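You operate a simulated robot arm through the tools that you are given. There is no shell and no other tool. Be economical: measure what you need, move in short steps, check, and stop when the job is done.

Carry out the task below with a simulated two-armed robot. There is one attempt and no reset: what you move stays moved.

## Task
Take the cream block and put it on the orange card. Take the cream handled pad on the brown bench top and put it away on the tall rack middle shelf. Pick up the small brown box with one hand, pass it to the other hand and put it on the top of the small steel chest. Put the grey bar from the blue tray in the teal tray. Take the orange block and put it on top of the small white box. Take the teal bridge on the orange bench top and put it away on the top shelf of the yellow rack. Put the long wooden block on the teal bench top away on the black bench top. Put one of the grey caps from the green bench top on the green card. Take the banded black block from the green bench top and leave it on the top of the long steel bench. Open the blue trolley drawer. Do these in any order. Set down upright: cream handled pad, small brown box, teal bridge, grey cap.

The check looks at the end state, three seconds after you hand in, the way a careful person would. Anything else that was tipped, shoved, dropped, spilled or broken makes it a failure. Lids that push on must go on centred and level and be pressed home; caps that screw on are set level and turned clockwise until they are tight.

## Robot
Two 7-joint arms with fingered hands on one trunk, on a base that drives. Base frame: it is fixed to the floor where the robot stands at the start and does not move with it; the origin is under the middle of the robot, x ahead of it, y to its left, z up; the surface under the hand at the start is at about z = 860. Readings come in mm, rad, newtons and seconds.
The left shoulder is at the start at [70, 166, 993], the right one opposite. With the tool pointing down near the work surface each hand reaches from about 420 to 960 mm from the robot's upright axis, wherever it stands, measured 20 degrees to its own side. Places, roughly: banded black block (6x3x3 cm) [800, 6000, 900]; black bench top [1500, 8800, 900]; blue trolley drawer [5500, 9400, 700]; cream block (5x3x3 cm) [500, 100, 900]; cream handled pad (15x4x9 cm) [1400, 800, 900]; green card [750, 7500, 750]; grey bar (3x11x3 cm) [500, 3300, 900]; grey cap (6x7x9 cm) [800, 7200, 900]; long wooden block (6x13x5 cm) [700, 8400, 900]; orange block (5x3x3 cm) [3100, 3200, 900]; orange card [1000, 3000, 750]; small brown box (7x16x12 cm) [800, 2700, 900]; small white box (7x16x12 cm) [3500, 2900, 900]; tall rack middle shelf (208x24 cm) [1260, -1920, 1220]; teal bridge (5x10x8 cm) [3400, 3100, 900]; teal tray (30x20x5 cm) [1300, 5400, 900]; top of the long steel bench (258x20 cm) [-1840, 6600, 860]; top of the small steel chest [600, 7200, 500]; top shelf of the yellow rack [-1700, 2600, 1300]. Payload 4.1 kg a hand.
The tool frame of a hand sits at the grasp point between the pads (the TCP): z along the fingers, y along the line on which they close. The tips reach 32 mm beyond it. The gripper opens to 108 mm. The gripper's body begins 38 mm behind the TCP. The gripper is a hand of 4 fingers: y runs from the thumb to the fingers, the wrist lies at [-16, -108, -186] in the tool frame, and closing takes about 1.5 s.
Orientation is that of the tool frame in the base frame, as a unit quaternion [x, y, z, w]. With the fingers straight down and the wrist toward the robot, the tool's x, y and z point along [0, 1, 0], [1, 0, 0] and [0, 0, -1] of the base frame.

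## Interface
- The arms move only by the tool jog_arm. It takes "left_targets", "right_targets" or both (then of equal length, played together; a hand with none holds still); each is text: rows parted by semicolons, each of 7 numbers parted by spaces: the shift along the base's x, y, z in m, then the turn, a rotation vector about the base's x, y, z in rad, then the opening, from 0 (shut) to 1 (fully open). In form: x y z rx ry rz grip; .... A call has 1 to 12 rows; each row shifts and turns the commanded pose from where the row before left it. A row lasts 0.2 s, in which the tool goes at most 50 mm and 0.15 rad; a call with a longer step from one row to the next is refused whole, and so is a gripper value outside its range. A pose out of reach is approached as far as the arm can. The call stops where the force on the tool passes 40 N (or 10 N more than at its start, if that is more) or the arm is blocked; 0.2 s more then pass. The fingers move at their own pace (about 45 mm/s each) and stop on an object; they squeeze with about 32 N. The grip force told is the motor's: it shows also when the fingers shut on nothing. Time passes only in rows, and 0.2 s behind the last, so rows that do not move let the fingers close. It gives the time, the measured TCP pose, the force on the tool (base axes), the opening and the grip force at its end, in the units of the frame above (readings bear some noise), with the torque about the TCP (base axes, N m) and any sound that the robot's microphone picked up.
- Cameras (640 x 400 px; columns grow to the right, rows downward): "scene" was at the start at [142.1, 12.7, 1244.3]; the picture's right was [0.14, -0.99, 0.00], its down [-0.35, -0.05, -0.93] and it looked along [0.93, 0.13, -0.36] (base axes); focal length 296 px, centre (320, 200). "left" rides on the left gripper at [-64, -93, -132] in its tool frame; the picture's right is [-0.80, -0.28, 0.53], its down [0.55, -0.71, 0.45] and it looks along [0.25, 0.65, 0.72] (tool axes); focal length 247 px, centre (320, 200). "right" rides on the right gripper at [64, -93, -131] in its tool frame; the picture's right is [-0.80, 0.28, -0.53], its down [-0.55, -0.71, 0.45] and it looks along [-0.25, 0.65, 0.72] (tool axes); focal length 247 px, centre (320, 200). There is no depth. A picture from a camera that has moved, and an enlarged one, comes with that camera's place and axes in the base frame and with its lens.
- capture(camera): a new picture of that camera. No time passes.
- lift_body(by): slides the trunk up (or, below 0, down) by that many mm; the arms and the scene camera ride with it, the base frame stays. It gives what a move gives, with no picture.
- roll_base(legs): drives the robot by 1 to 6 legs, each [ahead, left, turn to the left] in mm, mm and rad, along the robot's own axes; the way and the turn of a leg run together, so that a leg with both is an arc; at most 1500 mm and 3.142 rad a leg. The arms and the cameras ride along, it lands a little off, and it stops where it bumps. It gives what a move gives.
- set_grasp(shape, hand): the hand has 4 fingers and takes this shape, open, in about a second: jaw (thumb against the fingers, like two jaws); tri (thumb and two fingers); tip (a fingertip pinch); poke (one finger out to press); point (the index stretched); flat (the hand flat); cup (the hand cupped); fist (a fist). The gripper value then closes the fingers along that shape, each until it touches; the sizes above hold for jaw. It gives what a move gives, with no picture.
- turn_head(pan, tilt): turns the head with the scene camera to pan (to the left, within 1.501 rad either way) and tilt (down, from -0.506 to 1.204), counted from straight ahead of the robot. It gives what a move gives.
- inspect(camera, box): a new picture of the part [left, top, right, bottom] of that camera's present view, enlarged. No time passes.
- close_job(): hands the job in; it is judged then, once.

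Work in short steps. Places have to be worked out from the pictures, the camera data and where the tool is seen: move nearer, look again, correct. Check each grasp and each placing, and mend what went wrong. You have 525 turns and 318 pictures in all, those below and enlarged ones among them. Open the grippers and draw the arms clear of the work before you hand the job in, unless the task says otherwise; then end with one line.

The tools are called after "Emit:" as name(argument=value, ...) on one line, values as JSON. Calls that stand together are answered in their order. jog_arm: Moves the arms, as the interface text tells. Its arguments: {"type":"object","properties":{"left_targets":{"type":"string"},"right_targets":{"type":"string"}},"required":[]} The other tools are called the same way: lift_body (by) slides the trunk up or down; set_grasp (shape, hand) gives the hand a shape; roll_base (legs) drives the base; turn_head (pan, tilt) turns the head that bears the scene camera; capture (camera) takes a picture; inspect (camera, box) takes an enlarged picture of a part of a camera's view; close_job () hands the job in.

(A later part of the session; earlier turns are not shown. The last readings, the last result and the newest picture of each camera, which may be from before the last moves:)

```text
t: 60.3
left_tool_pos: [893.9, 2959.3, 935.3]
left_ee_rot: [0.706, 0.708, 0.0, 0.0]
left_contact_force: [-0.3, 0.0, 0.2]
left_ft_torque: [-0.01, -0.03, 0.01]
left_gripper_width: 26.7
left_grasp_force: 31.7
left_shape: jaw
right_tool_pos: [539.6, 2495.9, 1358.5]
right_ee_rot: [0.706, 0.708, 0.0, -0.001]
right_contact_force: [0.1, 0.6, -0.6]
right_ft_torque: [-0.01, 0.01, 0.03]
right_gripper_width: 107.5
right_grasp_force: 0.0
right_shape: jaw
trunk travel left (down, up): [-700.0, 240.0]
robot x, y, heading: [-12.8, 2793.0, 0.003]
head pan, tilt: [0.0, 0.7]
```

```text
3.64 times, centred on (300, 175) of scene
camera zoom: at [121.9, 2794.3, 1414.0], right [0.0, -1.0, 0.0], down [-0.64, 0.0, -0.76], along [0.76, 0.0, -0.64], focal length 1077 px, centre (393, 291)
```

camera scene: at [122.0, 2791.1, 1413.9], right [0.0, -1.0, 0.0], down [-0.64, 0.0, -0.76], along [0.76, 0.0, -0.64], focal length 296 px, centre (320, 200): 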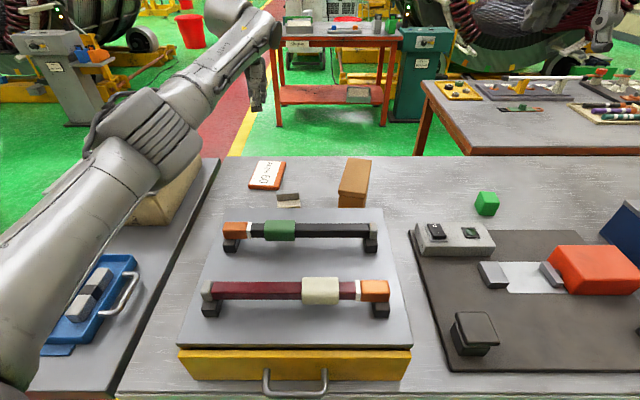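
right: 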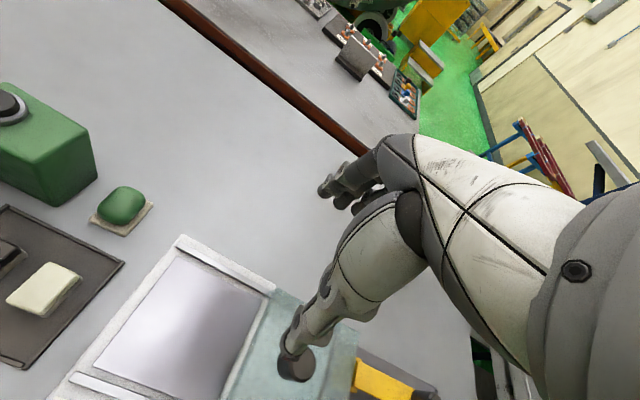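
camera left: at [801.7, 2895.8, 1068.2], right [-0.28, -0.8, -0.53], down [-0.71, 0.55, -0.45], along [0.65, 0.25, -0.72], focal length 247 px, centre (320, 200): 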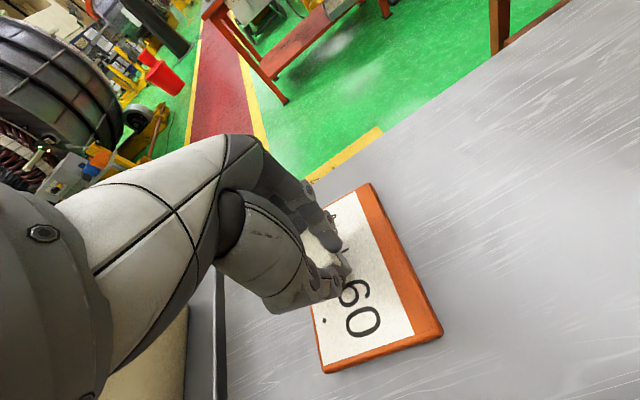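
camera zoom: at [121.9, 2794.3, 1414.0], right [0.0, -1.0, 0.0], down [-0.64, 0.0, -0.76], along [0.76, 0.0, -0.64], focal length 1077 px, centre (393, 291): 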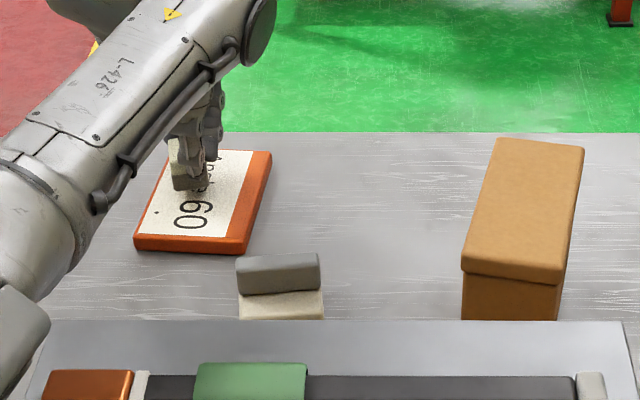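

The block is just above the card. I lower in small steps until contact.

Emit:
jog_arm(left_targets="0 -0.012 0 0 0 0 0;0 0 -0.006 0 0 0 0;0 0 -0.004 0 0 0 0;0 0 -0.003 0 0 0 0;0 0 0 0 0 0 0")

Emit:
inspect(camera="left", box=[220, 160, 460, 380])

```text
t: 61.5
left_tool_pos: [893.9, 2947.9, 923.6]
left_ee_rot: [0.705, 0.709, 0.001, -0.001]
left_contact_force: [0.3, 0.0, 2.5]
left_ft_torque: [0.09, -0.09, -0.04]
left_gripper_width: 27.3
left_grasp_force: 32.2
left_shape: jaw
right_tool_pos: [538.9, 2497.8, 1358.0]
right_ee_rot: [0.706, 0.708, 0.0, -0.001]
right_contact_force: [0.6, 0.3, 0.3]
right_ft_torque: [-0.03, -0.03, -0.01]
right_gripper_width: 107.8
right_grasp_force: 0.0
right_shape: jaw
trunk travel left (down, up): [-700.0, 240.0]
robot x, y, heading: [-13.2, 2794.5, 0.002]
head pan, tilt: [0.0, 0.7]
```

```text
1.82 times, centred on (340, 270) of left
camera zoom: at [800.9, 2883.7, 1056.4], right [-0.28, -0.8, -0.53], down [-0.71, 0.55, -0.45], along [0.65, 0.25, -0.72], focal length 449 px, centre (284, 73)
```

zoom: 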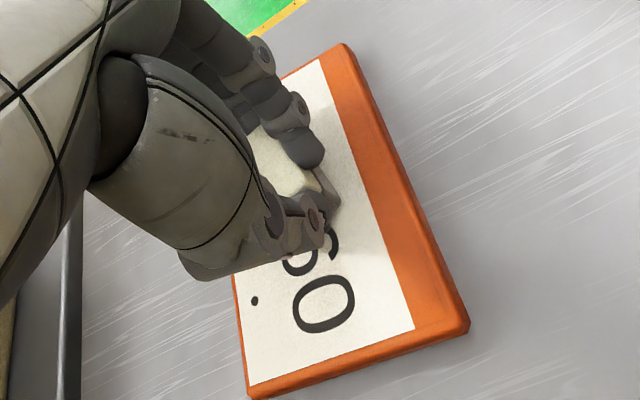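

Contact felt (2.5 N). I press 1 mm more, open and lift off straight.

Emit:
jog_arm(left_targets="0 0 -0.001 0 0 0 0;0 0 0 0 0 0 0.4;0 0 0 0 0 0 0.7;0 0 0 0 0 0 0.7;0 0 0 0 0 0 0.7;0 0 0 0 0 0 0.7;0 0 0.02 0 0 0 0.7;0 0 0.04 0 0 0 0.7;0 0 0.04 0 0 0 0.7;0 0 0.04 0 0 0 0.7")

Emit:
capture(camera="left")

```text
t: 63.7
left_tool_pos: [893.0, 2947.6, 1062.0]
left_ee_rot: [0.706, 0.709, 0.0, 0.001]
left_contact_force: [-0.2, 0.3, 0.3]
left_ft_torque: [0.01, 0.0, -0.03]
left_gripper_width: 75.2
left_grasp_force: 0.2
left_shape: jaw
right_tool_pos: [538.6, 2496.6, 1357.1]
right_ee_rot: [0.706, 0.709, 0.001, 0.001]
right_contact_force: [-0.5, 0.5, -0.2]
right_ft_torque: [-0.01, -0.02, -0.02]
right_gripper_width: 107.7
right_grasp_force: 0.1
right_shape: jaw
trunk travel left (down, up): [-700.0, 240.0]
robot x, y, heading: [-12.9, 2791.5, -0.001]
head pan, tilt: [0.0, 0.7]
```

```text
283 pictures are left
camera left: at [800.2, 2883.8, 1195.7], right [-0.28, -0.8, -0.53], down [-0.71, 0.55, -0.45], along [0.65, 0.25, -0.72], focal length 247 px, centre (320, 200)
```

left: 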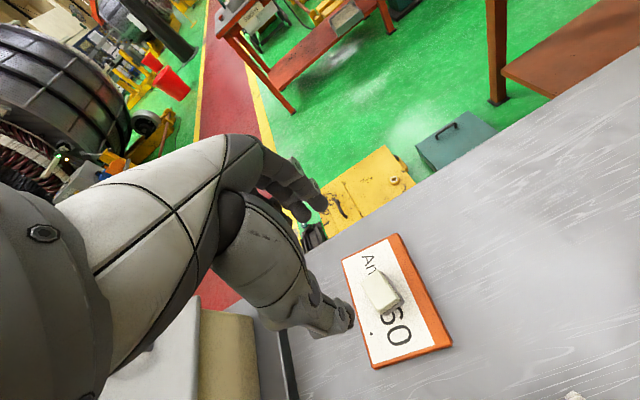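

Block is on the card. Now the right hand goes over the brown box (yaw ≈ -0.22), and the left over the grey bar in the blue tray, both rotated.

Emit:
jog_arm(left_targets="0 0 0.045 0 0 0 0.7;-0.037 0.0265 0.004 0 0 -0.143 0.7;-0.037 0.0265 0.004 0 0 -0.143 0.7;-0.037 0.0265 0.004 0 0 -0.143 0.7;-0.037 0.0265 0.004 0 0 -0.143 0.7;-0.037 0.0265 0.004 0 0 -0.143 0.7;-0.037 0.0265 0.004 0 0 -0.143 0.7;-0.037 0.0265 0.004 0 0 -0.143 0.7;-0.037 0.0265 0.004 0 0 -0.143 0.7;-0.037 0.0265 0.004 0 0 -0.143 0.7;-0.037 0.0265 0.004 0 0 -0.143 0.7;-0.037 0.0265 0.004 0 0 -0.141 0.7", right_targets="0.0163 0.017 -0.0231 0 0 0.1125 1;0.0163 0.017 -0.0231 0 0 0.1125 1;0.0163 0.017 -0.0231 0 0 0.1125 1;0.0163 0.017 -0.0231 0 0 0.1125 1;0.0163 0.017 -0.0231 0 0 0.1125 1;0.0163 0.017 -0.0231 0 0 0.1125 1;0.0163 0.017 -0.0231 0 0 0.1125 1;0.0163 0.017 -0.0231 0 0 0.1125 1;0.0163 0.017 -0.0231 0 0 0.1125 1;0.0163 0.017 -0.0231 0 0 0.1125 1;0.0163 0.017 -0.0231 0 0 0.1125 1;0.0163 0.017 -0.0231 0 0 0.1125 1")

Emit:
capture(camera="right")

Emit:
capture(camera="left")

Emit:
capture(camera="scene")

```text
t: 66.3
left_tool_pos: [486.1, 3238.9, 1152.1]
left_ee_rot: [1.0, 0.0, 0.001, 0.001]
left_contact_force: [0.0, 0.6, -0.1]
left_ft_torque: [-0.02, -0.03, 0.0]
left_gripper_width: 75.3
left_grasp_force: 0.0
left_shape: jaw
right_tool_pos: [619.3, 2581.9, 1243.4]
right_ee_rot: [0.482, 0.876, 0.0, 0.002]
right_contact_force: [-0.7, -0.1, 0.5]
right_ft_torque: [-0.03, -0.04, -0.06]
right_gripper_width: 107.5
right_grasp_force: 0.0
right_shape: jaw
right hand out of reach, approached as far as the arm can: row 6, 7, 8, 9, 10, 11, 12
trunk travel left (down, up): [-700.0, 240.0]
robot x, y, heading: [-13.8, 2794.6, 0.001]
head pan, tilt: [0.0, 0.7]
```

```text
282 pictures are left
camera right: at [505.2, 2587.6, 1374.3], right [0.67, -0.52, 0.53], down [-0.3, -0.84, -0.45], along [0.68, 0.14, -0.72], focal length 247 px, centre (320, 200)
```

right: 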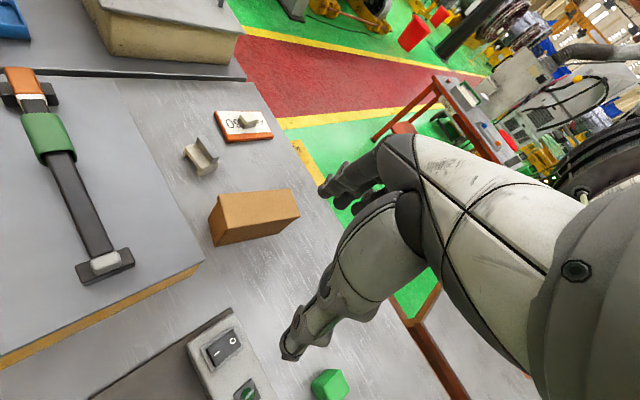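

```text
281 pictures are left
camera left: at [420.1, 3333.1, 1284.2], right [-0.8, 0.28, -0.53], down [0.55, 0.71, -0.45], along [0.25, -0.65, -0.72], focal length 247 px, centre (320, 200)
```

left: 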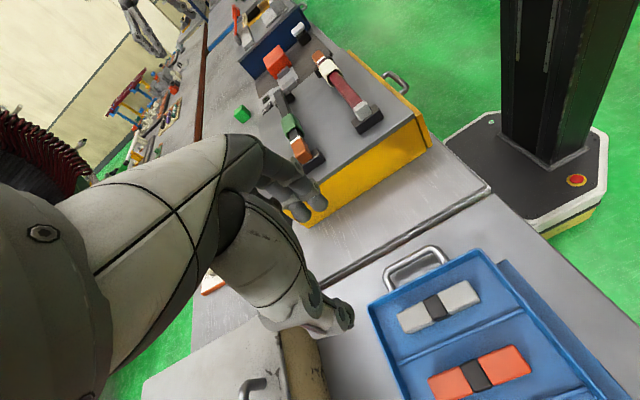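

```text
280 pictures are left
camera scene: at [119.3, 2795.4, 1414.3], right [0.0, -1.0, 0.0], down [-0.64, 0.0, -0.77], along [0.77, 0.0, -0.64], focal length 296 px, centre (320, 200)
```

scene: 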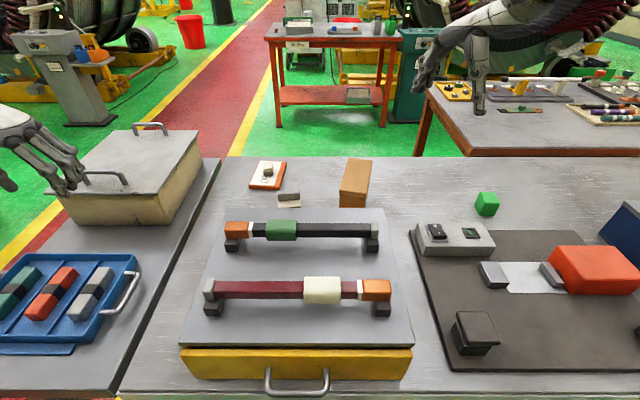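

Right arm got limited by the rotation mid-way. I lower and advance the right hand without turning, and the left goes over the grey bar at [455, 3263].

Emit:
jog_arm(left_targets="-0.015 0.012 -0.04 0 0 0 0.55;-0.016 0.012 -0.04 0 0 0 0.55;0 0 -0.04 0 0 0 0.55;0 0 -0.04 0 0 0 0.55", right_targets="0.028 0.01 -0.04 0 0 0 1;0.029 0.01 -0.04 0 0 0 1;0.029 0.01 -0.04 0 0 0 1;0.029 0.01 -0.04 0 0 0 1")

Emit:
jog_arm(right_targets="0 0.01 0 0 0 0.11 1;0 0.01 0 0 0 0.11 1;0 0.01 0 0 0 0.11 1;0 0.01 0 0 0 0.11 1;0 0.01 0 0 0 0.11 1;0 0.01 0 0 0 0.11 1;0 0.01 0 0 0 0.12 1")

Emit:
capture(camera="left")

Emit:
capture(camera="right")

```text
refused: row 2 steps farther than a row can; nothing moved
```

```text
t: 67.9
left_tool_pos: [487.4, 3239.2, 1150.4]
left_ee_rot: [1.0, 0.002, 0.0, 0.0]
left_contact_force: [-0.1, 0.6, 0.4]
left_ft_torque: [0.01, 0.02, -0.02]
left_gripper_width: 75.5
left_grasp_force: 0.0
left_shape: jaw
right_tool_pos: [618.7, 2582.3, 1242.3]
right_ee_rot: [0.482, 0.876, 0.0, 0.0]
right_contact_force: [0.4, 0.8, -0.3]
right_ft_torque: [0.01, -0.05, -0.02]
right_gripper_width: 107.8
right_grasp_force: 0.0
right_shape: jaw
right hand out of reach, approached as far as the arm can: row 1, 2, 3, 4, 5, 6, 7
trunk travel left (down, up): [-700.0, 240.0]
robot x, y, heading: [-11.5, 2795.7, 0.001]
head pan, tilt: [0.0, 0.7]
```

```text
279 pictures are left
camera left: at [422.1, 3332.3, 1283.7], right [-0.8, 0.28, -0.53], down [0.55, 0.71, -0.45], along [0.25, -0.65, -0.72], focal length 247 px, centre (320, 200)
```

left: 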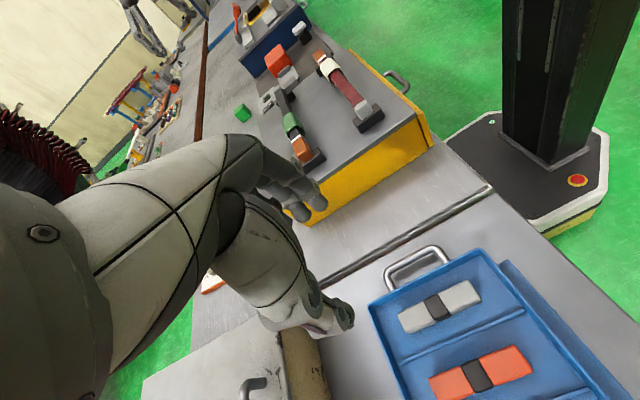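

```text
278 pictures are left
camera right: at [507.3, 2587.1, 1373.3], right [0.67, -0.52, 0.53], down [-0.3, -0.84, -0.45], along [0.68, 0.14, -0.72], focal length 247 px, centre (320, 200)
```

right: 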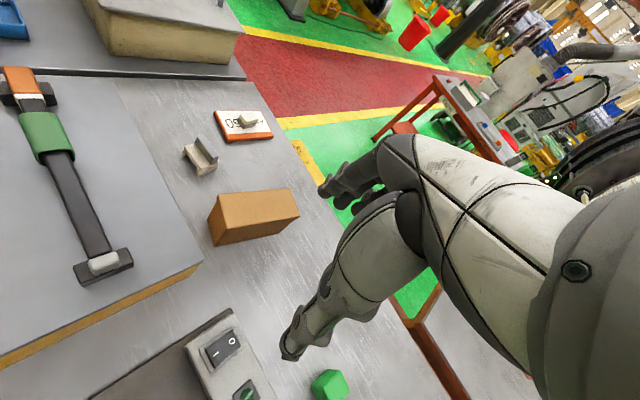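

A row was slightly too long; redo with smaller steps.

Emit:
jog_arm(left_targets="-0.015 0.012 -0.04 0 0 0 0.55;-0.016 0.012 -0.04 0 0 0 0.55;0 0 -0.04 0 0 0 0.55;0 0 -0.04 0 0 0 0.55", right_targets="0.028 0.0 -0.04 0 0 0 1;0.028 0.0 -0.04 0 0 0 1;0.028 0 -0.04 0 0 0 1;0.028 0 -0.04 0 0 0 1")

Emit:
jog_arm(right_targets="0 0.01 0 0 0 0.11 1;0 0.01 0 0 0 0.11 1;0 0.01 0 0 0 0.11 1;0 0.01 0 0 0 0.11 1;0 0.01 0 0 0 0.11 1;0 0.01 0 0 0 0.11 1;0 0.01 0 0 0 0.12 1")

```text
t: 68.9
left_tool_pos: [455.2, 3264.8, 989.8]
left_ee_rot: [1.0, 0.001, 0.0, 0.0]
left_contact_force: [-0.2, 0.5, -0.5]
left_ft_torque: [-0.03, 0.02, 0.03]
left_gripper_width: 59.7
left_grasp_force: 0.2
left_shape: jaw
right_tool_pos: [634.4, 2584.2, 1221.8]
right_ee_rot: [0.482, 0.876, 0.0, 0.0]
right_contact_force: [0.1, -0.2, 0.2]
right_ft_torque: [-0.02, 0.0, 0.02]
right_gripper_width: 107.6
right_grasp_force: 0.1
right_shape: jaw
right hand out of reach, approached as far as the arm can: row 1, 2, 3, 4
trunk travel left (down, up): [-700.0, 240.0]
robot x, y, heading: [-16.6, 2792.7, 0.003]
head pan, tilt: [0.0, 0.7]
```

```text
t: 70.5
left_tool_pos: [454.8, 3263.0, 989.2]
left_ee_rot: [1.0, 0.002, 0.0, 0.0]
left_contact_force: [-0.2, -0.3, -0.9]
left_ft_torque: [-0.01, 0.02, 0.01]
left_gripper_width: 59.8
left_grasp_force: 0.1
left_shape: jaw
right_tool_pos: [634.5, 2583.4, 1221.2]
right_ee_rot: [0.482, 0.876, -0.001, 0.0]
right_contact_force: [0.3, -0.1, 0.1]
right_ft_torque: [-0.03, 0.01, 0.02]
right_gripper_width: 107.7
right_grasp_force: 0.0
right_shape: jaw
right hand out of reach, approached as far as the arm can: row 1, 2, 3, 4, 5, 6, 7
trunk travel left (down, up): [-700.0, 240.0]
robot x, y, heading: [-13.2, 2797.0, 0.001]
head pan, tilt: [0.0, 0.7]
```

Left hand is over the bar; I lower it to z≈906 and grip. The right hand turns back meanwhile.

Emit:
jog_arm(left_targets="0 0 -0.04 0 0 0 0.55;0 0 -0.03 0 0 0 0.55;0 0 -0.013 0 0 0 0.55;0 0 0 0 0 0 0.2;0 0 0 0 0 0 0;0 0 0 0 0 0 0;0 0 0 0 0 0 0;0 0 0 0 0 0 0", right_targets="0 0 0 0 0 -0.1 1;0 0 0 0 0 -0.1 1;0 0 0 0 0 -0.1 1;0 0 0 0 0 -0.1 1;0 0 0 0 0 -0.1 1;0 0 -0.03 0 0 -0.06 1;0 0 -0.04 0 0 0 1;0 0 -0.04 0 0 0 1")

Emit:
capture(camera="left")

```text
t: 72.0
left_tool_pos: [456.7, 3262.3, 910.5]
left_ee_rot: [1.0, 0.002, 0.004, 0.0]
left_contact_force: [-1.9, -1.7, 19.2]
left_ft_torque: [-0.59, -0.01, -0.11]
left_gripper_width: 25.1
left_grasp_force: 32.1
left_shape: jaw
right_tool_pos: [634.0, 2581.1, 1184.6]
right_ee_rot: [0.706, 0.709, 0.001, 0.0]
right_contact_force: [-0.1, -0.2, 0.3]
right_ft_torque: [-0.01, 0.04, 0.0]
right_gripper_width: 107.8
right_grasp_force: 0.1
right_shape: jaw
trunk travel left (down, up): [-700.0, 240.0]
robot x, y, heading: [-13.0, 2796.4, 0.003]
head pan, tilt: [0.0, 0.7]
stopped in row 7 (left hand): the force on the tool passed its limit at 41 N (the readings are from after the stop); the commanded pose is now the measured one
```

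```text
277 pictures are left
camera left: at [390.3, 3355.3, 1043.1], right [-0.79, 0.28, -0.54], down [0.55, 0.71, -0.44], along [0.26, -0.65, -0.72], focal length 247 px, centre (320, 200)
```

left: 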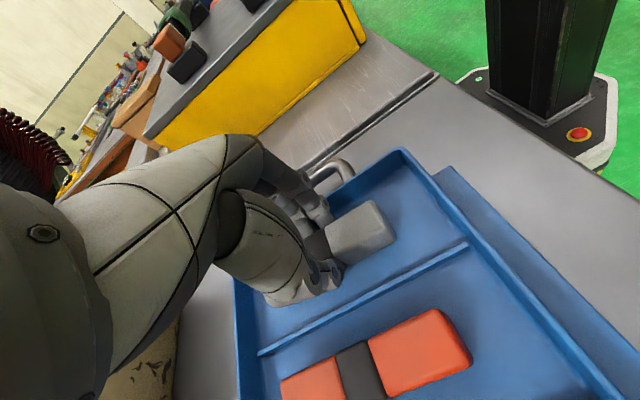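

The tips pressed the tray floor while closing; the bar is gripped at 25 mm. I lift gently.

Emit:
jog_arm(left_targets="0 0 0.005 0 0 0 0;0 0 0.02 0 0 0 0;0 0 0.04 0 0 0 0;0 0 0.04 0 0 0 0;0 0 0.04 0 0 0 0;0 0 0.04 0 0 0 0", right_targets="0.016 0 -0.02 0 0 0 1;0.016 0.01 -0.02 0 0 0 1;0.016 0.01 -0.02 0 0 0 1;0.016 0.01 -0.02 0 0 0 1;0.016 0.01 -0.02 0 0 0 1;0.016 0.01 -0.02 0 0 0 1")

Emit:
capture(camera="scene")

```text
t: 73.4
left_tool_pos: [456.7, 3261.4, 1094.3]
left_ee_rot: [1.0, 0.001, 0.001, 0.0]
left_contact_force: [0.1, -0.6, -0.7]
left_ft_torque: [-0.01, 0.01, -0.01]
left_gripper_width: 24.7
left_grasp_force: 31.9
left_shape: jaw
right_tool_pos: [731.8, 2632.7, 1064.6]
right_ee_rot: [0.705, 0.709, 0.001, 0.0]
right_contact_force: [-0.4, 0.0, -0.3]
right_ft_torque: [-0.01, -0.02, -0.03]
right_gripper_width: 107.6
right_grasp_force: 0.0
right_shape: jaw
trunk travel left (down, up): [-700.0, 240.0]
robot x, y, heading: [-14.7, 2792.7, 0.001]
head pan, tilt: [0.0, 0.7]
```

```text
276 pictures are left
camera scene: at [122.6, 2794.4, 1413.9], right [0.0, -1.0, 0.0], down [-0.64, 0.0, -0.76], along [0.76, 0.0, -0.64], focal length 296 px, centre (320, 200)
```

scene: 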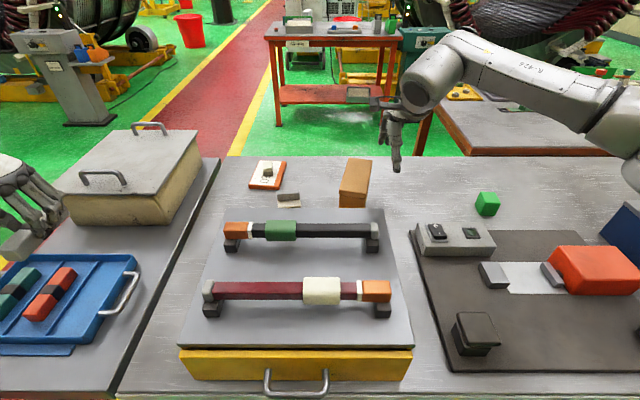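

Grey bar is held. Now try rotating the right hand here.

Emit:
jog_arm(right_targets="0 0 0 0 0 0.135 1;0 0 0 0 0 0.135 1;0 0 0 0 0 0.135 1;0 0 0 0 0 0.135 1;0 0 0 0 0 0.135 1;0 0 0 0 0 0.135 1;0 0 0 0 0 0.135 1;0 0 0 0 0 0.135 1;0 0 0 0 0 0.135 1;0 0 0 0 0 0.135 1")

Emit:
capture(camera="right")

```text
t: 75.6
left_tool_pos: [456.0, 3263.9, 1093.1]
left_ee_rot: [1.0, 0.002, 0.002, 0.001]
left_contact_force: [0.8, 0.2, -1.7]
left_ft_torque: [0.02, 0.01, 0.0]
left_gripper_width: 24.9
left_grasp_force: 32.2
left_shape: jaw
right_tool_pos: [730.9, 2632.9, 1065.5]
right_ee_rot: [0.52, 0.854, 0.0, 0.0]
right_contact_force: [-1.5, 0.4, 0.1]
right_ft_torque: [-0.01, 0.03, 0.01]
right_gripper_width: 107.6
right_grasp_force: 0.0
right_shape: jaw
right hand out of reach, approached as far as the arm can: row 4, 5, 6, 7, 8, 9, 10
trunk travel left (down, up): [-700.0, 240.0]
robot x, y, heading: [-15.3, 2795.1, 0.0]
head pan, tilt: [0.0, 0.7]
```

```text
275 pictures are left
camera right: at [618.2, 2647.7, 1196.4], right [0.62, -0.58, 0.53], down [-0.37, -0.81, -0.45], along [0.69, 0.08, -0.72], focal length 247 px, centre (320, 200)
```

right: 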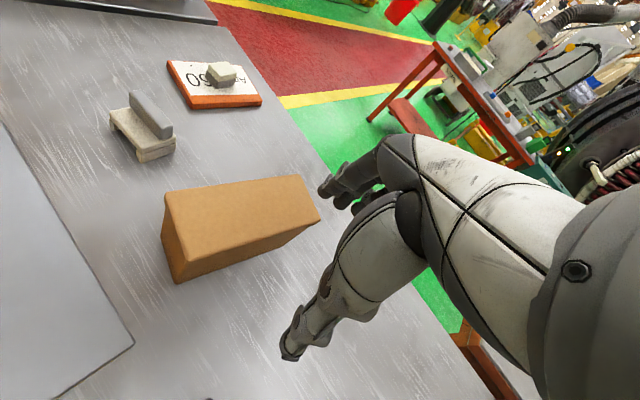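

Wrist yaw is limited here; with the base turned left the right hand gets more freedom. I lift both hands, back off 100 mm and turn 0.5 rad left.

Emit:
jog_arm(left_targets="0 0 0.03 0 0 0 0;0 0 0.03 0 0 0 0;0 0 0.03 0 0 0 0", right_targets="-0.02 0 0.03 0 0 0 1;-0.02 0 0.03 0 0 0 1;-0.02 0 0.03 0 0 0 1")

Emit:
roll_base(legs=[[-100, 0, 0], [0, 0, 0.5]])

Emit:
capture(camera="right")

```text
t: 76.4
left_tool_pos: [454.9, 3262.5, 1184.2]
left_ee_rot: [1.0, 0.001, 0.001, 0.001]
left_contact_force: [-0.3, -0.1, -0.7]
left_ft_torque: [-0.01, 0.02, -0.02]
left_gripper_width: 24.6
left_grasp_force: 31.9
left_shape: jaw
right_tool_pos: [668.5, 2632.2, 1154.0]
right_ee_rot: [0.519, 0.855, 0.001, 0.0]
right_contact_force: [0.0, -0.4, -1.0]
right_ft_torque: [0.01, -0.02, 0.02]
right_gripper_width: 107.7
right_grasp_force: 0.1
right_shape: jaw
trunk travel left (down, up): [-700.0, 240.0]
robot x, y, heading: [-12.5, 2795.0, -0.001]
head pan, tilt: [0.0, 0.7]
```

```text
t: 79.0
left_tool_pos: [72.2, 3431.0, 1181.7]
left_ee_rot: [0.968, 0.25, 0.001, 0.0]
left_contact_force: [-0.3, -0.7, -1.6]
left_ft_torque: [0.02, 0.01, 0.01]
left_gripper_width: 24.8
left_grasp_force: 32.2
left_shape: jaw
right_tool_pos: [563.9, 2981.8, 1154.0]
right_ee_rot: [0.292, 0.956, 0.0, 0.0]
right_contact_force: [0.1, 1.0, -0.3]
right_ft_torque: [0.01, 0.0, 0.01]
right_gripper_width: 107.7
right_grasp_force: 0.1
right_shape: jaw
trunk travel left (down, up): [-700.0, 240.0]
robot x, y, heading: [-115.9, 2797.5, 0.508]
head pan, tilt: [0.0, 0.7]
```

```text
274 pictures are left
camera right: at [458.9, 2940.7, 1285.9], right [0.82, -0.21, 0.53], down [0.06, -0.89, -0.45], along [0.57, 0.4, -0.72], focal length 247 px, centre (320, 200)
```

right: 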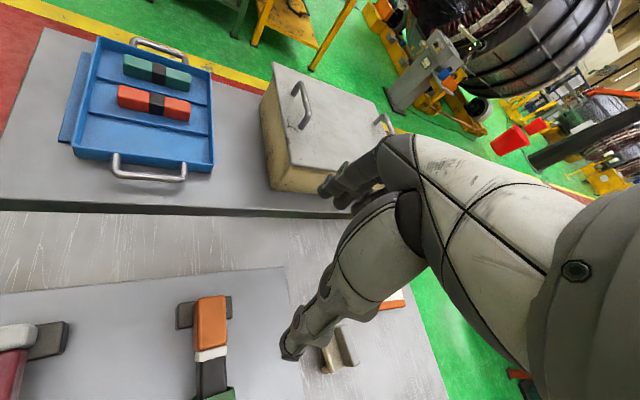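

Now move the right hand over the box with the remaining rotation.

Emit:
jog_arm(right_targets="0.0214 -0.0353 -0.005 0 0 0 1;0.0214 -0.0353 -0.005 0 0 0 1;0.0214 -0.0353 -0.005 0 0 0.06 1;0.0214 -0.0353 -0.005 0 0 0.06 1;0.0214 -0.0353 -0.005 0 0 0.06 1;0.0214 -0.0353 -0.005 0 0 0.06 1;0.0214 -0.0353 -0.005 0 0 0.06 1;0.0214 -0.0353 -0.005 0 0 0.073 1")

Emit:
capture(camera="right")

```text
t: 80.8
left_tool_pos: [72.4, 3429.1, 1182.2]
left_ee_rot: [0.968, 0.25, 0.002, 0.0]
left_contact_force: [-0.4, 0.3, -1.2]
left_ft_torque: [0.0, 0.02, -0.01]
left_gripper_width: 25.0
left_grasp_force: 31.9
left_shape: jaw
right_tool_pos: [602.8, 2919.2, 1144.8]
right_ee_rot: [0.291, 0.957, 0.0, 0.0]
right_contact_force: [-0.3, 0.1, 0.1]
right_ft_torque: [0.01, 0.0, -0.03]
right_gripper_width: 107.7
right_grasp_force: 0.1
right_shape: jaw
right hand out of reach, approached as far as the arm can: row 2, 3, 4, 5, 6, 7, 8
trunk travel left (down, up): [-700.0, 240.0]
robot x, y, heading: [-113.7, 2792.8, 0.509]
head pan, tilt: [0.0, 0.7]
```

```text
273 pictures are left
camera right: at [496.8, 2879.5, 1277.1], right [0.82, -0.21, 0.53], down [0.06, -0.89, -0.45], along [0.57, 0.4, -0.72], focal length 247 px, centre (320, 200)
```

right: 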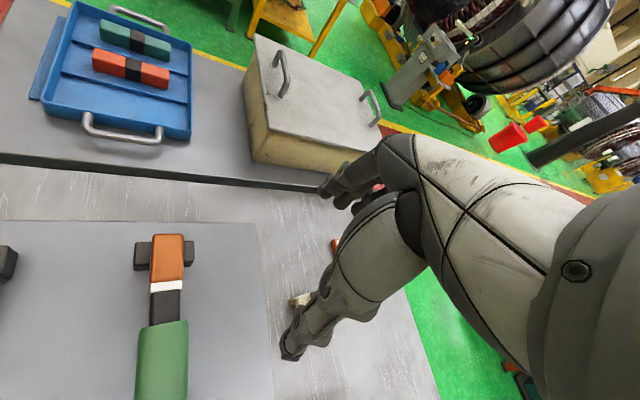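

The right wrist resists turning this way; I test the opposite turn direction in free space.

Emit:
jog_arm(right_targets="0 0 0.01 0 0 -0.15 1;0 0 0.01 0 0 -0.15 1;0 0 0.01 0 0 -0.15 1;0 0 0.01 0 0 -0.15 1;0 0 0.01 0 0 -0.15 1;0 0 0.01 0 0 -0.15 1;0 0 0 0 0 -0.15 1;0 0 0 0 0 -0.15 1;0 0 0 0 0 -0.15 1;0 0 0 0 0 -0.15 1;0 0 0 0 0 -0.15 1;0 0 0 0 0 -0.15 1")

```text
t: 83.4
left_tool_pos: [72.1, 3430.7, 1182.3]
left_ee_rot: [0.968, 0.251, 0.002, 0.0]
left_contact_force: [-0.9, -0.2, -0.7]
left_ft_torque: [0.03, 0.01, -0.01]
left_gripper_width: 24.7
left_grasp_force: 32.0
left_shape: jaw
right_tool_pos: [602.3, 2919.8, 1208.0]
right_ee_rot: [0.931, 0.365, 0.0, 0.001]
right_contact_force: [0.4, 1.2, 0.5]
right_ft_torque: [-0.02, 0.03, 0.0]
right_gripper_width: 107.8
right_grasp_force: 0.0
right_shape: jaw
trunk travel left (down, up): [-700.0, 240.0]
robot x, y, heading: [-111.0, 2792.2, 0.506]
head pan, tilt: [0.0, 0.7]
```

That direction works. I turn the base back and return forward, then finish the turn over the box.

Emit:
roll_base(legs=[[0, 0, -0.506], [95, 0, 0]])

Emit:
jog_arm(right_targets="0 0 -0.01 0 0 -0.115 1;0 0 -0.01 0 0 -0.115 1;0 0 -0.01 0 0 -0.115 1;0 0 -0.01 0 0 -0.115 1")

Emit:
capture(camera="scene")

```text
t: 85.9
left_tool_pos: [453.7, 3261.5, 1184.1]
left_ee_rot: [1.0, 0.0, 0.001, 0.0]
left_contact_force: [-0.2, 0.4, -1.8]
left_ft_torque: [0.02, 0.01, 0.01]
left_gripper_width: 24.8
left_grasp_force: 31.6
left_shape: jaw
right_tool_pos: [668.7, 2556.9, 1205.3]
right_ee_rot: [0.992, 0.122, 0.0, 0.0]
right_contact_force: [-0.3, -0.2, 0.8]
right_ft_torque: [0.04, 0.01, 0.0]
right_gripper_width: 107.5
right_grasp_force: 0.0
right_shape: jaw
trunk travel left (down, up): [-700.0, 240.0]
robot x, y, heading: [-17.3, 2797.8, -0.002]
head pan, tilt: [0.0, 0.7]
```

```text
t: 86.9
left_tool_pos: [450.9, 3260.9, 1183.8]
left_ee_rot: [1.0, 0.001, 0.002, 0.0]
left_contact_force: [-1.0, 0.0, -2.0]
left_ft_torque: [-0.01, 0.01, -0.01]
left_gripper_width: 24.8
left_grasp_force: 32.0
left_shape: jaw
right_tool_pos: [669.3, 2556.9, 1166.1]
right_ee_rot: [0.994, -0.108, 0.0, 0.001]
right_contact_force: [0.0, -0.6, 0.2]
right_ft_torque: [0.0, 0.0, 0.01]
right_gripper_width: 107.5
right_grasp_force: 0.0
right_shape: jaw
trunk travel left (down, up): [-700.0, 240.0]
robot x, y, heading: [-20.6, 2794.9, -0.003]
head pan, tilt: [0.0, 0.7]
```

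```text
272 pictures are left
camera scene: at [116.5, 2794.4, 1414.0], right [0.0, -1.0, 0.0], down [-0.64, 0.0, -0.76], along [0.76, 0.0, -0.64], focal length 296 px, centre (320, 200)
```

scene: 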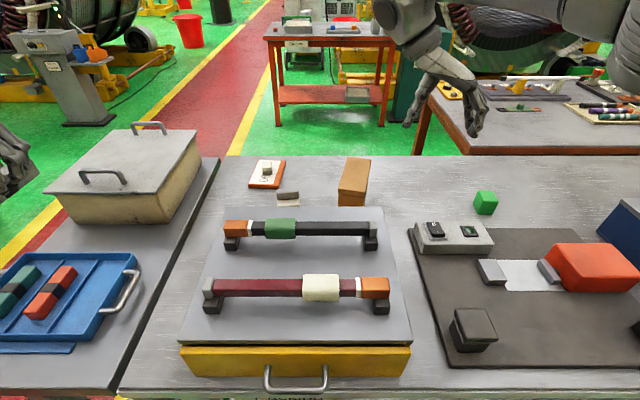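

Yaw correct now. Move over the box and check with the right camera.

Emit:
jog_arm(right_targets="0.0165 0.036 -0.02 0 0 0 1;0.0165 0.036 -0.02 0 0 0 1;0.0165 0.036 -0.02 0 0 0 1;0.0165 0.036 -0.02 0 0 0 1")

Emit:
capture(camera="right")

Emit:
inspect(camera="scene", box=[280, 80, 480, 220])

```text
t: 87.9
left_tool_pos: [453.3, 3266.0, 1181.1]
left_ee_rot: [1.0, 0.0, 0.001, 0.003]
left_contact_force: [1.0, 0.6, -2.1]
left_ft_torque: [-0.02, 0.04, 0.01]
left_gripper_width: 24.8
left_grasp_force: 31.8
left_shape: jaw
right_tool_pos: [734.3, 2706.1, 1085.3]
right_ee_rot: [0.994, -0.107, -0.001, 0.003]
right_contact_force: [0.4, 0.0, -0.6]
right_ft_torque: [-0.04, 0.01, 0.02]
right_gripper_width: 107.5
right_grasp_force: 0.1
right_shape: jaw
trunk travel left (down, up): [-700.0, 240.0]
robot x, y, heading: [-21.0, 2793.0, -0.004]
head pan, tilt: [0.0, 0.7]
```

```text
271 pictures are left
camera right: at [817.4, 2783.0, 1216.8], right [-0.84, -0.11, 0.53], down [-0.39, 0.8, -0.45], along [-0.38, -0.59, -0.71], focal length 247 px, centre (320, 200)
```

right: 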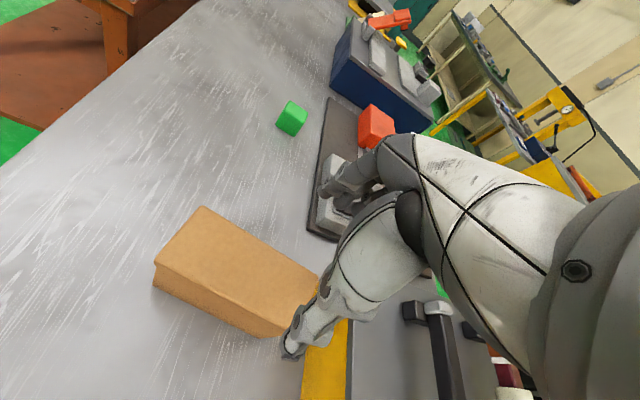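

```text
2.86 times, centred on (380, 150) of scene
camera zoom: at [117.6, 2798.9, 1413.9], right [0.0, -1.0, 0.0], down [-0.65, 0.0, -0.76], along [0.76, 0.0, -0.65], focal length 846 px, centre (149, 343)
```

zoom: 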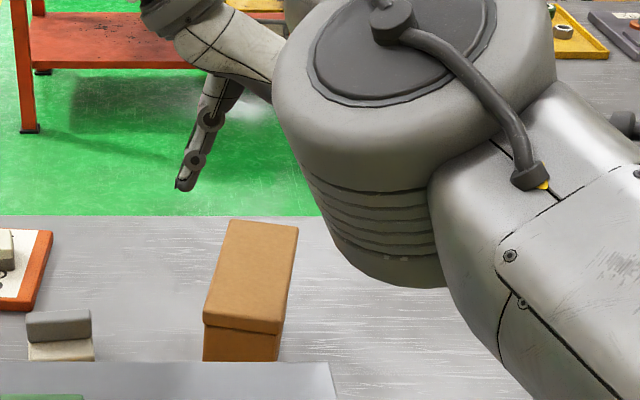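

Box centre ≈ [750, 2702], top z≈970. I grip near its close end (to leave room for the hand-over): shift to [716, 2710] and descend.

Emit:
jog_arm(right_targets="-0.018 0.002 -0.03 0 0 0 1;0 0 -0.04 0 0 0 1;0 0 -0.03 0 0 0 1;0 0 -0.02 0 0 0 1")

Emit:
capture(camera="right")

```text
t: 88.9
left_tool_pos: [452.1, 3261.4, 1182.5]
left_ee_rot: [1.0, 0.001, 0.002, 0.0]
left_contact_force: [0.4, -0.5, -1.3]
left_ft_torque: [-0.01, 0.02, 0.02]
left_gripper_width: 24.9
left_grasp_force: 31.6
left_shape: jaw
right_tool_pos: [718.0, 2702.9, 965.5]
right_ee_rot: [0.994, -0.106, 0.0, 0.001]
right_contact_force: [-0.8, -0.7, -0.5]
right_ft_torque: [0.0, 0.01, 0.0]
right_gripper_width: 107.5
right_grasp_force: 0.0
right_shape: jaw
trunk travel left (down, up): [-700.0, 240.0]
robot x, y, heading: [-17.7, 2793.1, -0.004]
head pan, tilt: [0.0, 0.7]
```

```text
269 pictures are left
camera right: at [799.8, 2779.8, 1097.0], right [-0.84, -0.11, 0.53], down [-0.39, 0.81, -0.45], along [-0.38, -0.58, -0.72], focal length 247 px, centre (320, 200)
```

right: 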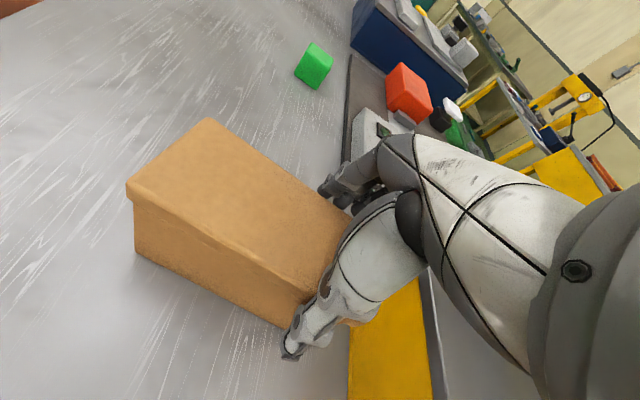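

Fingers straddle the box. Down 18 mm more and close.

Emit:
jog_arm(right_targets="0 0.004 -0.018 0 0 0 1;0 0 0 0 0 0 0.6;0 0 0 0 0 0 0.3;0 0 0 0 0 0 0.2;0 0 0 0 0 0 0.2;0 0 0 0 0 0 0.2;0 0 0 0 0 0 0.2;0 0 0 0 0 0 0.2")

Emit:
jog_arm(right_targets="0 0 0.02 0 0 0 0.2;0 0 0.04 0 0 0 0.2;0 0 0.04 0 0 0 0.2;0 0 0.04 0 0 0 0.2")

Emit:
capture(camera="right")

Emit:
capture(camera="scene")

```text
t: 90.7
left_tool_pos: [452.1, 3261.1, 1182.5]
left_ee_rot: [1.0, 0.0, 0.001, 0.002]
left_contact_force: [0.9, -0.3, -2.1]
left_ft_torque: [0.01, -0.02, 0.0]
left_gripper_width: 24.8
left_grasp_force: 31.9
left_shape: jaw
right_tool_pos: [716.8, 2706.1, 946.8]
right_ee_rot: [0.994, -0.108, 0.0, 0.001]
right_contact_force: [-0.8, -0.6, 0.5]
right_ft_torque: [-0.03, -0.01, -0.03]
right_gripper_width: 59.6
right_grasp_force: 31.7
right_shape: jaw
trunk travel left (down, up): [-700.0, 240.0]
robot x, y, heading: [-17.3, 2794.7, -0.0]
head pan, tilt: [0.0, 0.7]
```

```text
t: 91.7
left_tool_pos: [452.1, 3261.4, 1182.7]
left_ee_rot: [1.0, 0.0, 0.003, 0.001]
left_contact_force: [0.1, -0.6, -1.6]
left_ft_torque: [-0.01, 0.01, -0.03]
left_gripper_width: 24.9
left_grasp_force: 32.3
left_shape: jaw
right_tool_pos: [716.0, 2705.8, 1087.7]
right_ee_rot: [0.994, -0.107, 0.0, 0.001]
right_contact_force: [-0.1, -0.3, -2.0]
right_ft_torque: [0.01, 0.02, -0.02]
right_gripper_width: 59.2
right_grasp_force: 32.1
right_shape: jaw
trunk travel left (down, up): [-700.0, 240.0]
robot x, y, heading: [-19.4, 2793.7, 0.001]
head pan, tilt: [0.0, 0.7]
```

```text
268 pictures are left
camera right: at [797.9, 2783.1, 1219.5], right [-0.84, -0.11, 0.53], down [-0.39, 0.81, -0.45], along [-0.38, -0.58, -0.72], focal length 247 px, centre (320, 200)
```

right: 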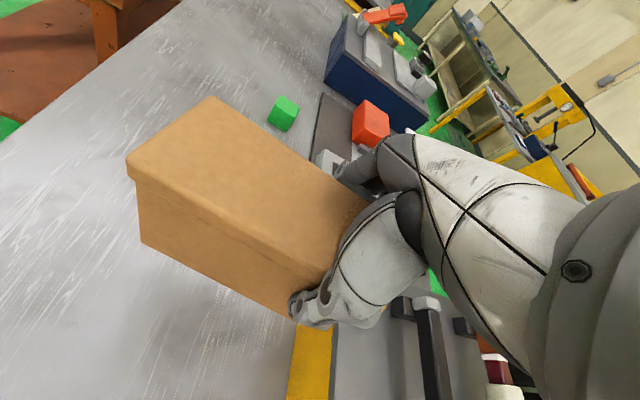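

```text
267 pictures are left
camera scene: at [115.8, 2794.2, 1414.0], right [0.0, -1.0, 0.0], down [-0.64, 0.0, -0.77], along [0.77, 0.0, -0.64], focal length 296 px, centre (320, 200)
```

scene: 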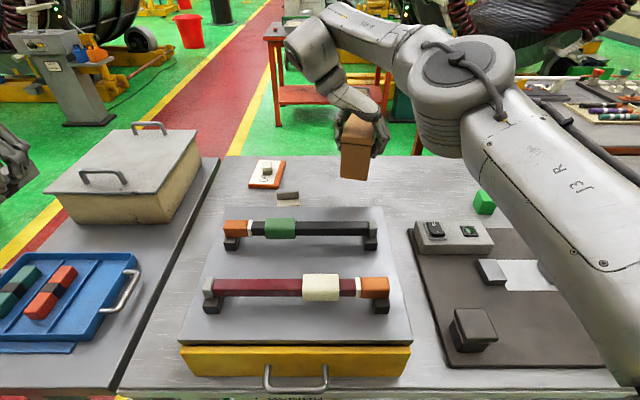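

Both items are held. I raise the right hand, back off, turn to +y and drive to the corridor in front of the yellow table that should bear the teal tray.

Emit:
jog_arm(right_targets="0 0 0.045 0 0 0 0.2;0 0 0.045 0 0 0 0.2;-0.04 -0.01 0.02 0 0 0 0.2;-0.04 -0.01 0 0 0 0 0.2;-0.04 -0.01 0 0 0 0 0.2")

Emit:
roll_base(legs=[[-500, 0, 0], [0, 0, 1.571], [1400, 0, 0]])

Emit:
turn_head(pan=-0.6, tilt=0.35)

Emit:
capture(camera="scene")

```text
t: 92.9
left_tool_pos: [452.8, 3261.0, 1182.7]
left_ee_rot: [1.0, 0.001, 0.002, 0.0]
left_contact_force: [0.4, 0.2, -1.7]
left_ft_torque: [0.02, 0.0, 0.02]
left_gripper_width: 25.0
left_grasp_force: 32.3
left_shape: jaw
right_tool_pos: [595.4, 2675.5, 1199.3]
right_ee_rot: [0.994, -0.107, 0.001, -0.001]
right_contact_force: [-0.7, -0.6, -2.9]
right_ft_torque: [0.0, 0.07, 0.01]
right_gripper_width: 59.1
right_grasp_force: 32.2
right_shape: jaw
trunk travel left (down, up): [-700.0, 240.0]
robot x, y, heading: [-20.2, 2798.5, 0.003]
head pan, tilt: [0.0, 0.7]
```

```text
t: 106.4
left_tool_pos: [-1001.8, 4686.1, 1182.8]
left_ee_rot: [0.705, 0.709, 0.001, -0.001]
left_contact_force: [0.5, 0.0, -1.5]
left_ft_torque: [-0.01, -0.02, 0.02]
left_gripper_width: 24.4
left_grasp_force: 31.8
left_shape: jaw
right_tool_pos: [-417.5, 4835.3, 1197.3]
right_ee_rot: [0.777, 0.629, 0.001, 0.001]
right_contact_force: [0.4, -0.3, -3.6]
right_ft_torque: [-0.11, 0.02, 0.02]
right_gripper_width: 59.0
right_grasp_force: 32.6
right_shape: jaw
trunk travel left (down, up): [-700.0, 240.0]
robot x, y, heading: [-534.2, 4218.3, 1.573]
head pan, tilt: [0.0, 0.7]
```

```text
t: 107.4
left_tool_pos: [-1002.6, 4687.2, 1183.3]
left_ee_rot: [0.705, 0.709, 0.002, -0.001]
left_contact_force: [0.7, -0.1, -1.8]
left_ft_torque: [-0.03, 0.02, 0.04]
left_gripper_width: 24.4
left_grasp_force: 31.7
left_shape: jaw
right_tool_pos: [-418.8, 4834.1, 1197.4]
right_ee_rot: [0.777, 0.629, 0.002, 0.0]
right_contact_force: [-1.2, 0.2, -3.8]
right_ft_torque: [-0.09, 0.03, -0.02]
right_gripper_width: 59.2
right_grasp_force: 32.3
right_shape: jaw
trunk travel left (down, up): [-700.0, 240.0]
robot x, y, heading: [-531.9, 4220.9, 1.572]
head pan, tilt: [-0.6, 0.351]
```

```text
266 pictures are left
camera scene: at [-481.8, 4345.6, 1445.3], right [0.83, -0.56, 0.0], down [-0.19, -0.29, -0.94], along [0.53, 0.78, -0.34], focal length 296 px, centre (320, 200)
```

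scene: 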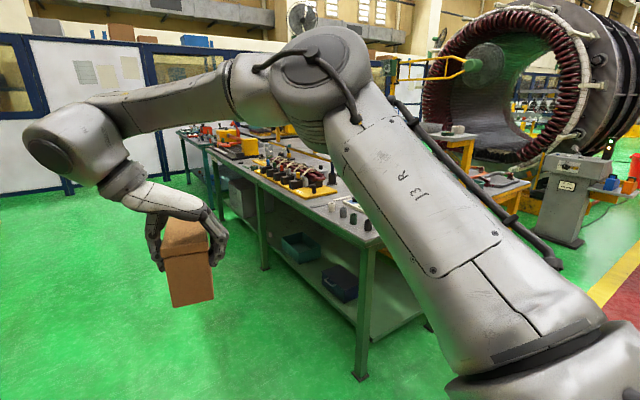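

I strafe right along the corridor to stand before the yellow table.

Emit:
roll_base(legs=[[0, -1400, 0]])

Emit:
turn_head(pan=-0.35, tilt=0.4)

Emit:
capture(camera="scene")

```text
t: 114.5
left_tool_pos: [408.6, 4693.9, 1182.8]
left_ee_rot: [0.702, 0.712, 0.002, -0.002]
left_contact_force: [-0.5, 0.2, -2.0]
left_ft_torque: [-0.02, 0.03, 0.01]
left_gripper_width: 24.7
left_grasp_force: 32.2
left_shape: jaw
right_tool_pos: [991.6, 4846.3, 1197.3]
right_ee_rot: [0.774, 0.633, 0.0, 0.002]
right_contact_force: [0.2, 0.0, -2.9]
right_ft_torque: [-0.1, 0.04, -0.01]
right_gripper_width: 59.1
right_grasp_force: 32.0
right_shape: jaw
trunk travel left (down, up): [-700.0, 240.0]
robot x, y, heading: [879.2, 4228.4, 1.587]
head pan, tilt: [-0.6, 0.351]
```

```text
t: 115.2
left_tool_pos: [407.8, 4694.8, 1183.1]
left_ee_rot: [0.702, 0.712, 0.001, -0.001]
left_contact_force: [0.0, 0.5, -2.3]
left_ft_torque: [-0.01, 0.02, 0.01]
left_gripper_width: 24.4
left_grasp_force: 31.7
left_shape: jaw
right_tool_pos: [990.1, 4845.8, 1197.0]
right_ee_rot: [0.774, 0.633, -0.001, 0.001]
right_contact_force: [0.2, 0.5, -3.0]
right_ft_torque: [-0.11, 0.02, 0.0]
right_gripper_width: 59.1
right_grasp_force: 32.0
right_shape: jaw
trunk travel left (down, up): [-700.0, 240.0]
robot x, y, heading: [883.3, 4228.2, 1.582]
head pan, tilt: [-0.351, 0.4]
```

```text
265 pictures are left
camera scene: at [910.8, 4366.6, 1440.8], right [0.94, -0.33, 0.0], down [-0.13, -0.37, -0.92], along [0.31, 0.87, -0.39], focal length 296 px, centre (320, 200)
```

scene: 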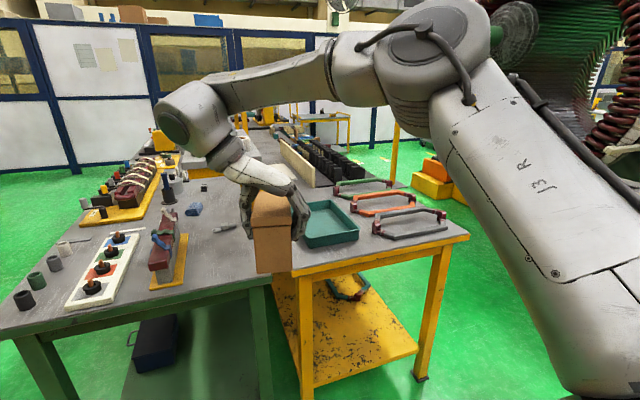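

The teal tray is at about [1316, 5406]. I move to bring it in front-left of the robot.

Emit:
roll_base(legs=[[0, -620, 0], [450, 0, 0]])

Emit:
turn_head(pan=0.25, tilt=0.7)

Emit:
capture(camera="scene")

```text
t: 120.7
left_tool_pos: [1014.5, 5104.4, 1182.1]
left_ee_rot: [0.706, 0.708, -0.004, 0.002]
left_contact_force: [-0.2, -2.2, -2.5]
left_ft_torque: [-0.09, 0.02, -0.03]
left_gripper_width: 24.6
left_grasp_force: 32.2
left_shape: jaw
right_tool_pos: [1598.2, 5256.6, 1195.2]
right_ee_rot: [0.775, 0.631, -0.001, 0.001]
right_contact_force: [0.6, 0.0, -3.0]
right_ft_torque: [-0.11, 0.02, 0.0]
right_gripper_width: 58.8
right_grasp_force: 32.2
right_shape: jaw
trunk travel left (down, up): [-700.0, 240.0]
robot x, y, heading: [1487.7, 4640.5, 1.58]
head pan, tilt: [-0.351, 0.4]
stopped in leg 2: the force on the tool passed its limit at 48 N (the readings are from after the stop); the commanded pose is now the measured one
```

```text
t: 121.7
left_tool_pos: [1014.2, 5102.5, 1181.3]
left_ee_rot: [0.706, 0.709, -0.003, 0.002]
left_contact_force: [0.3, -0.6, -1.9]
left_ft_torque: [0.0, 0.01, -0.03]
left_gripper_width: 24.8
left_grasp_force: 31.6
left_shape: jaw
right_tool_pos: [1597.7, 5255.6, 1197.4]
right_ee_rot: [0.776, 0.631, 0.0, 0.001]
right_contact_force: [0.4, -0.2, -3.0]
right_ft_torque: [-0.13, 0.04, -0.02]
right_gripper_width: 58.9
right_grasp_force: 31.8
right_shape: jaw
trunk travel left (down, up): [-700.0, 240.0]
robot x, y, heading: [1488.2, 4636.7, 1.578]
head pan, tilt: [0.25, 0.7]
```

```text
264 pictures are left
camera scene: at [1463.4, 4771.2, 1414.0], right [0.97, 0.25, 0.0], down [0.16, -0.62, -0.76], along [-0.19, 0.74, -0.64], focal length 296 px, centre (320, 200)
```

scene: 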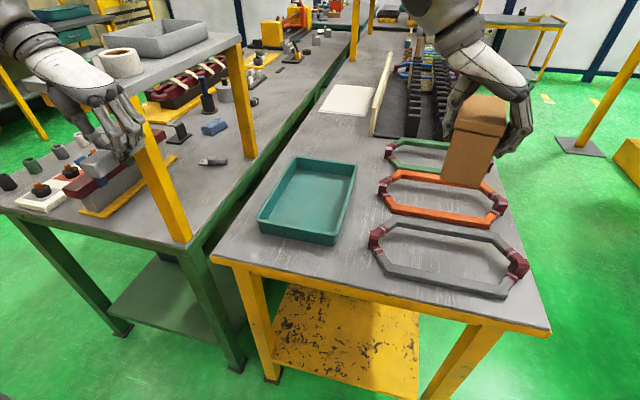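

The left hand touched the yellow post of an overhead shelf. I back up a little and move the left hand rightwards, over the teal tray ([1272, 5403]).

Emit:
roll_base(legs=[[-80, 0, 0]])

Emit:
inspect(camera="scene", box=[0, 0, 280, 240])

```text
t: 122.7
left_tool_pos: [1015.8, 5026.5, 1181.3]
left_ee_rot: [0.706, 0.708, -0.003, 0.001]
left_contact_force: [-0.2, 0.0, -1.8]
left_ft_torque: [-0.05, 0.03, 0.01]
left_gripper_width: 24.7
left_grasp_force: 32.1
left_shape: jaw
right_tool_pos: [1598.0, 5178.6, 1197.1]
right_ee_rot: [0.776, 0.631, -0.001, 0.001]
right_contact_force: [0.9, -0.1, -2.3]
right_ft_torque: [-0.08, 0.01, 0.0]
right_gripper_width: 59.1
right_grasp_force: 32.5
right_shape: jaw
trunk travel left (down, up): [-700.0, 240.0]
robot x, y, heading: [1485.9, 4558.9, 1.579]
head pan, tilt: [0.25, 0.7]
```

```text
1.67 times, centred on (140, 120) of scene
camera zoom: at [1463.9, 4693.8, 1413.8], right [0.97, 0.25, 0.0], down [0.16, -0.62, -0.76], along [-0.19, 0.74, -0.65], focal length 494 px, centre (620, 333)
```

zoom: 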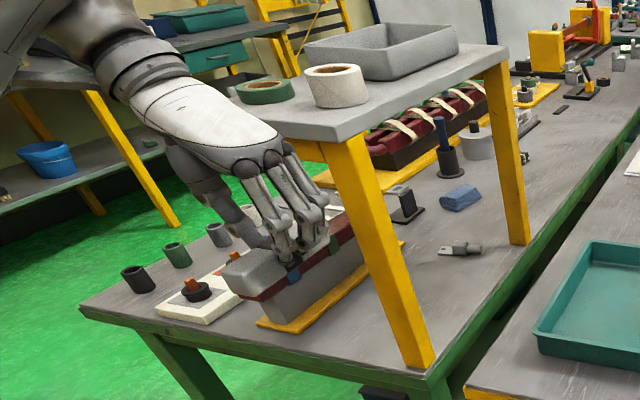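

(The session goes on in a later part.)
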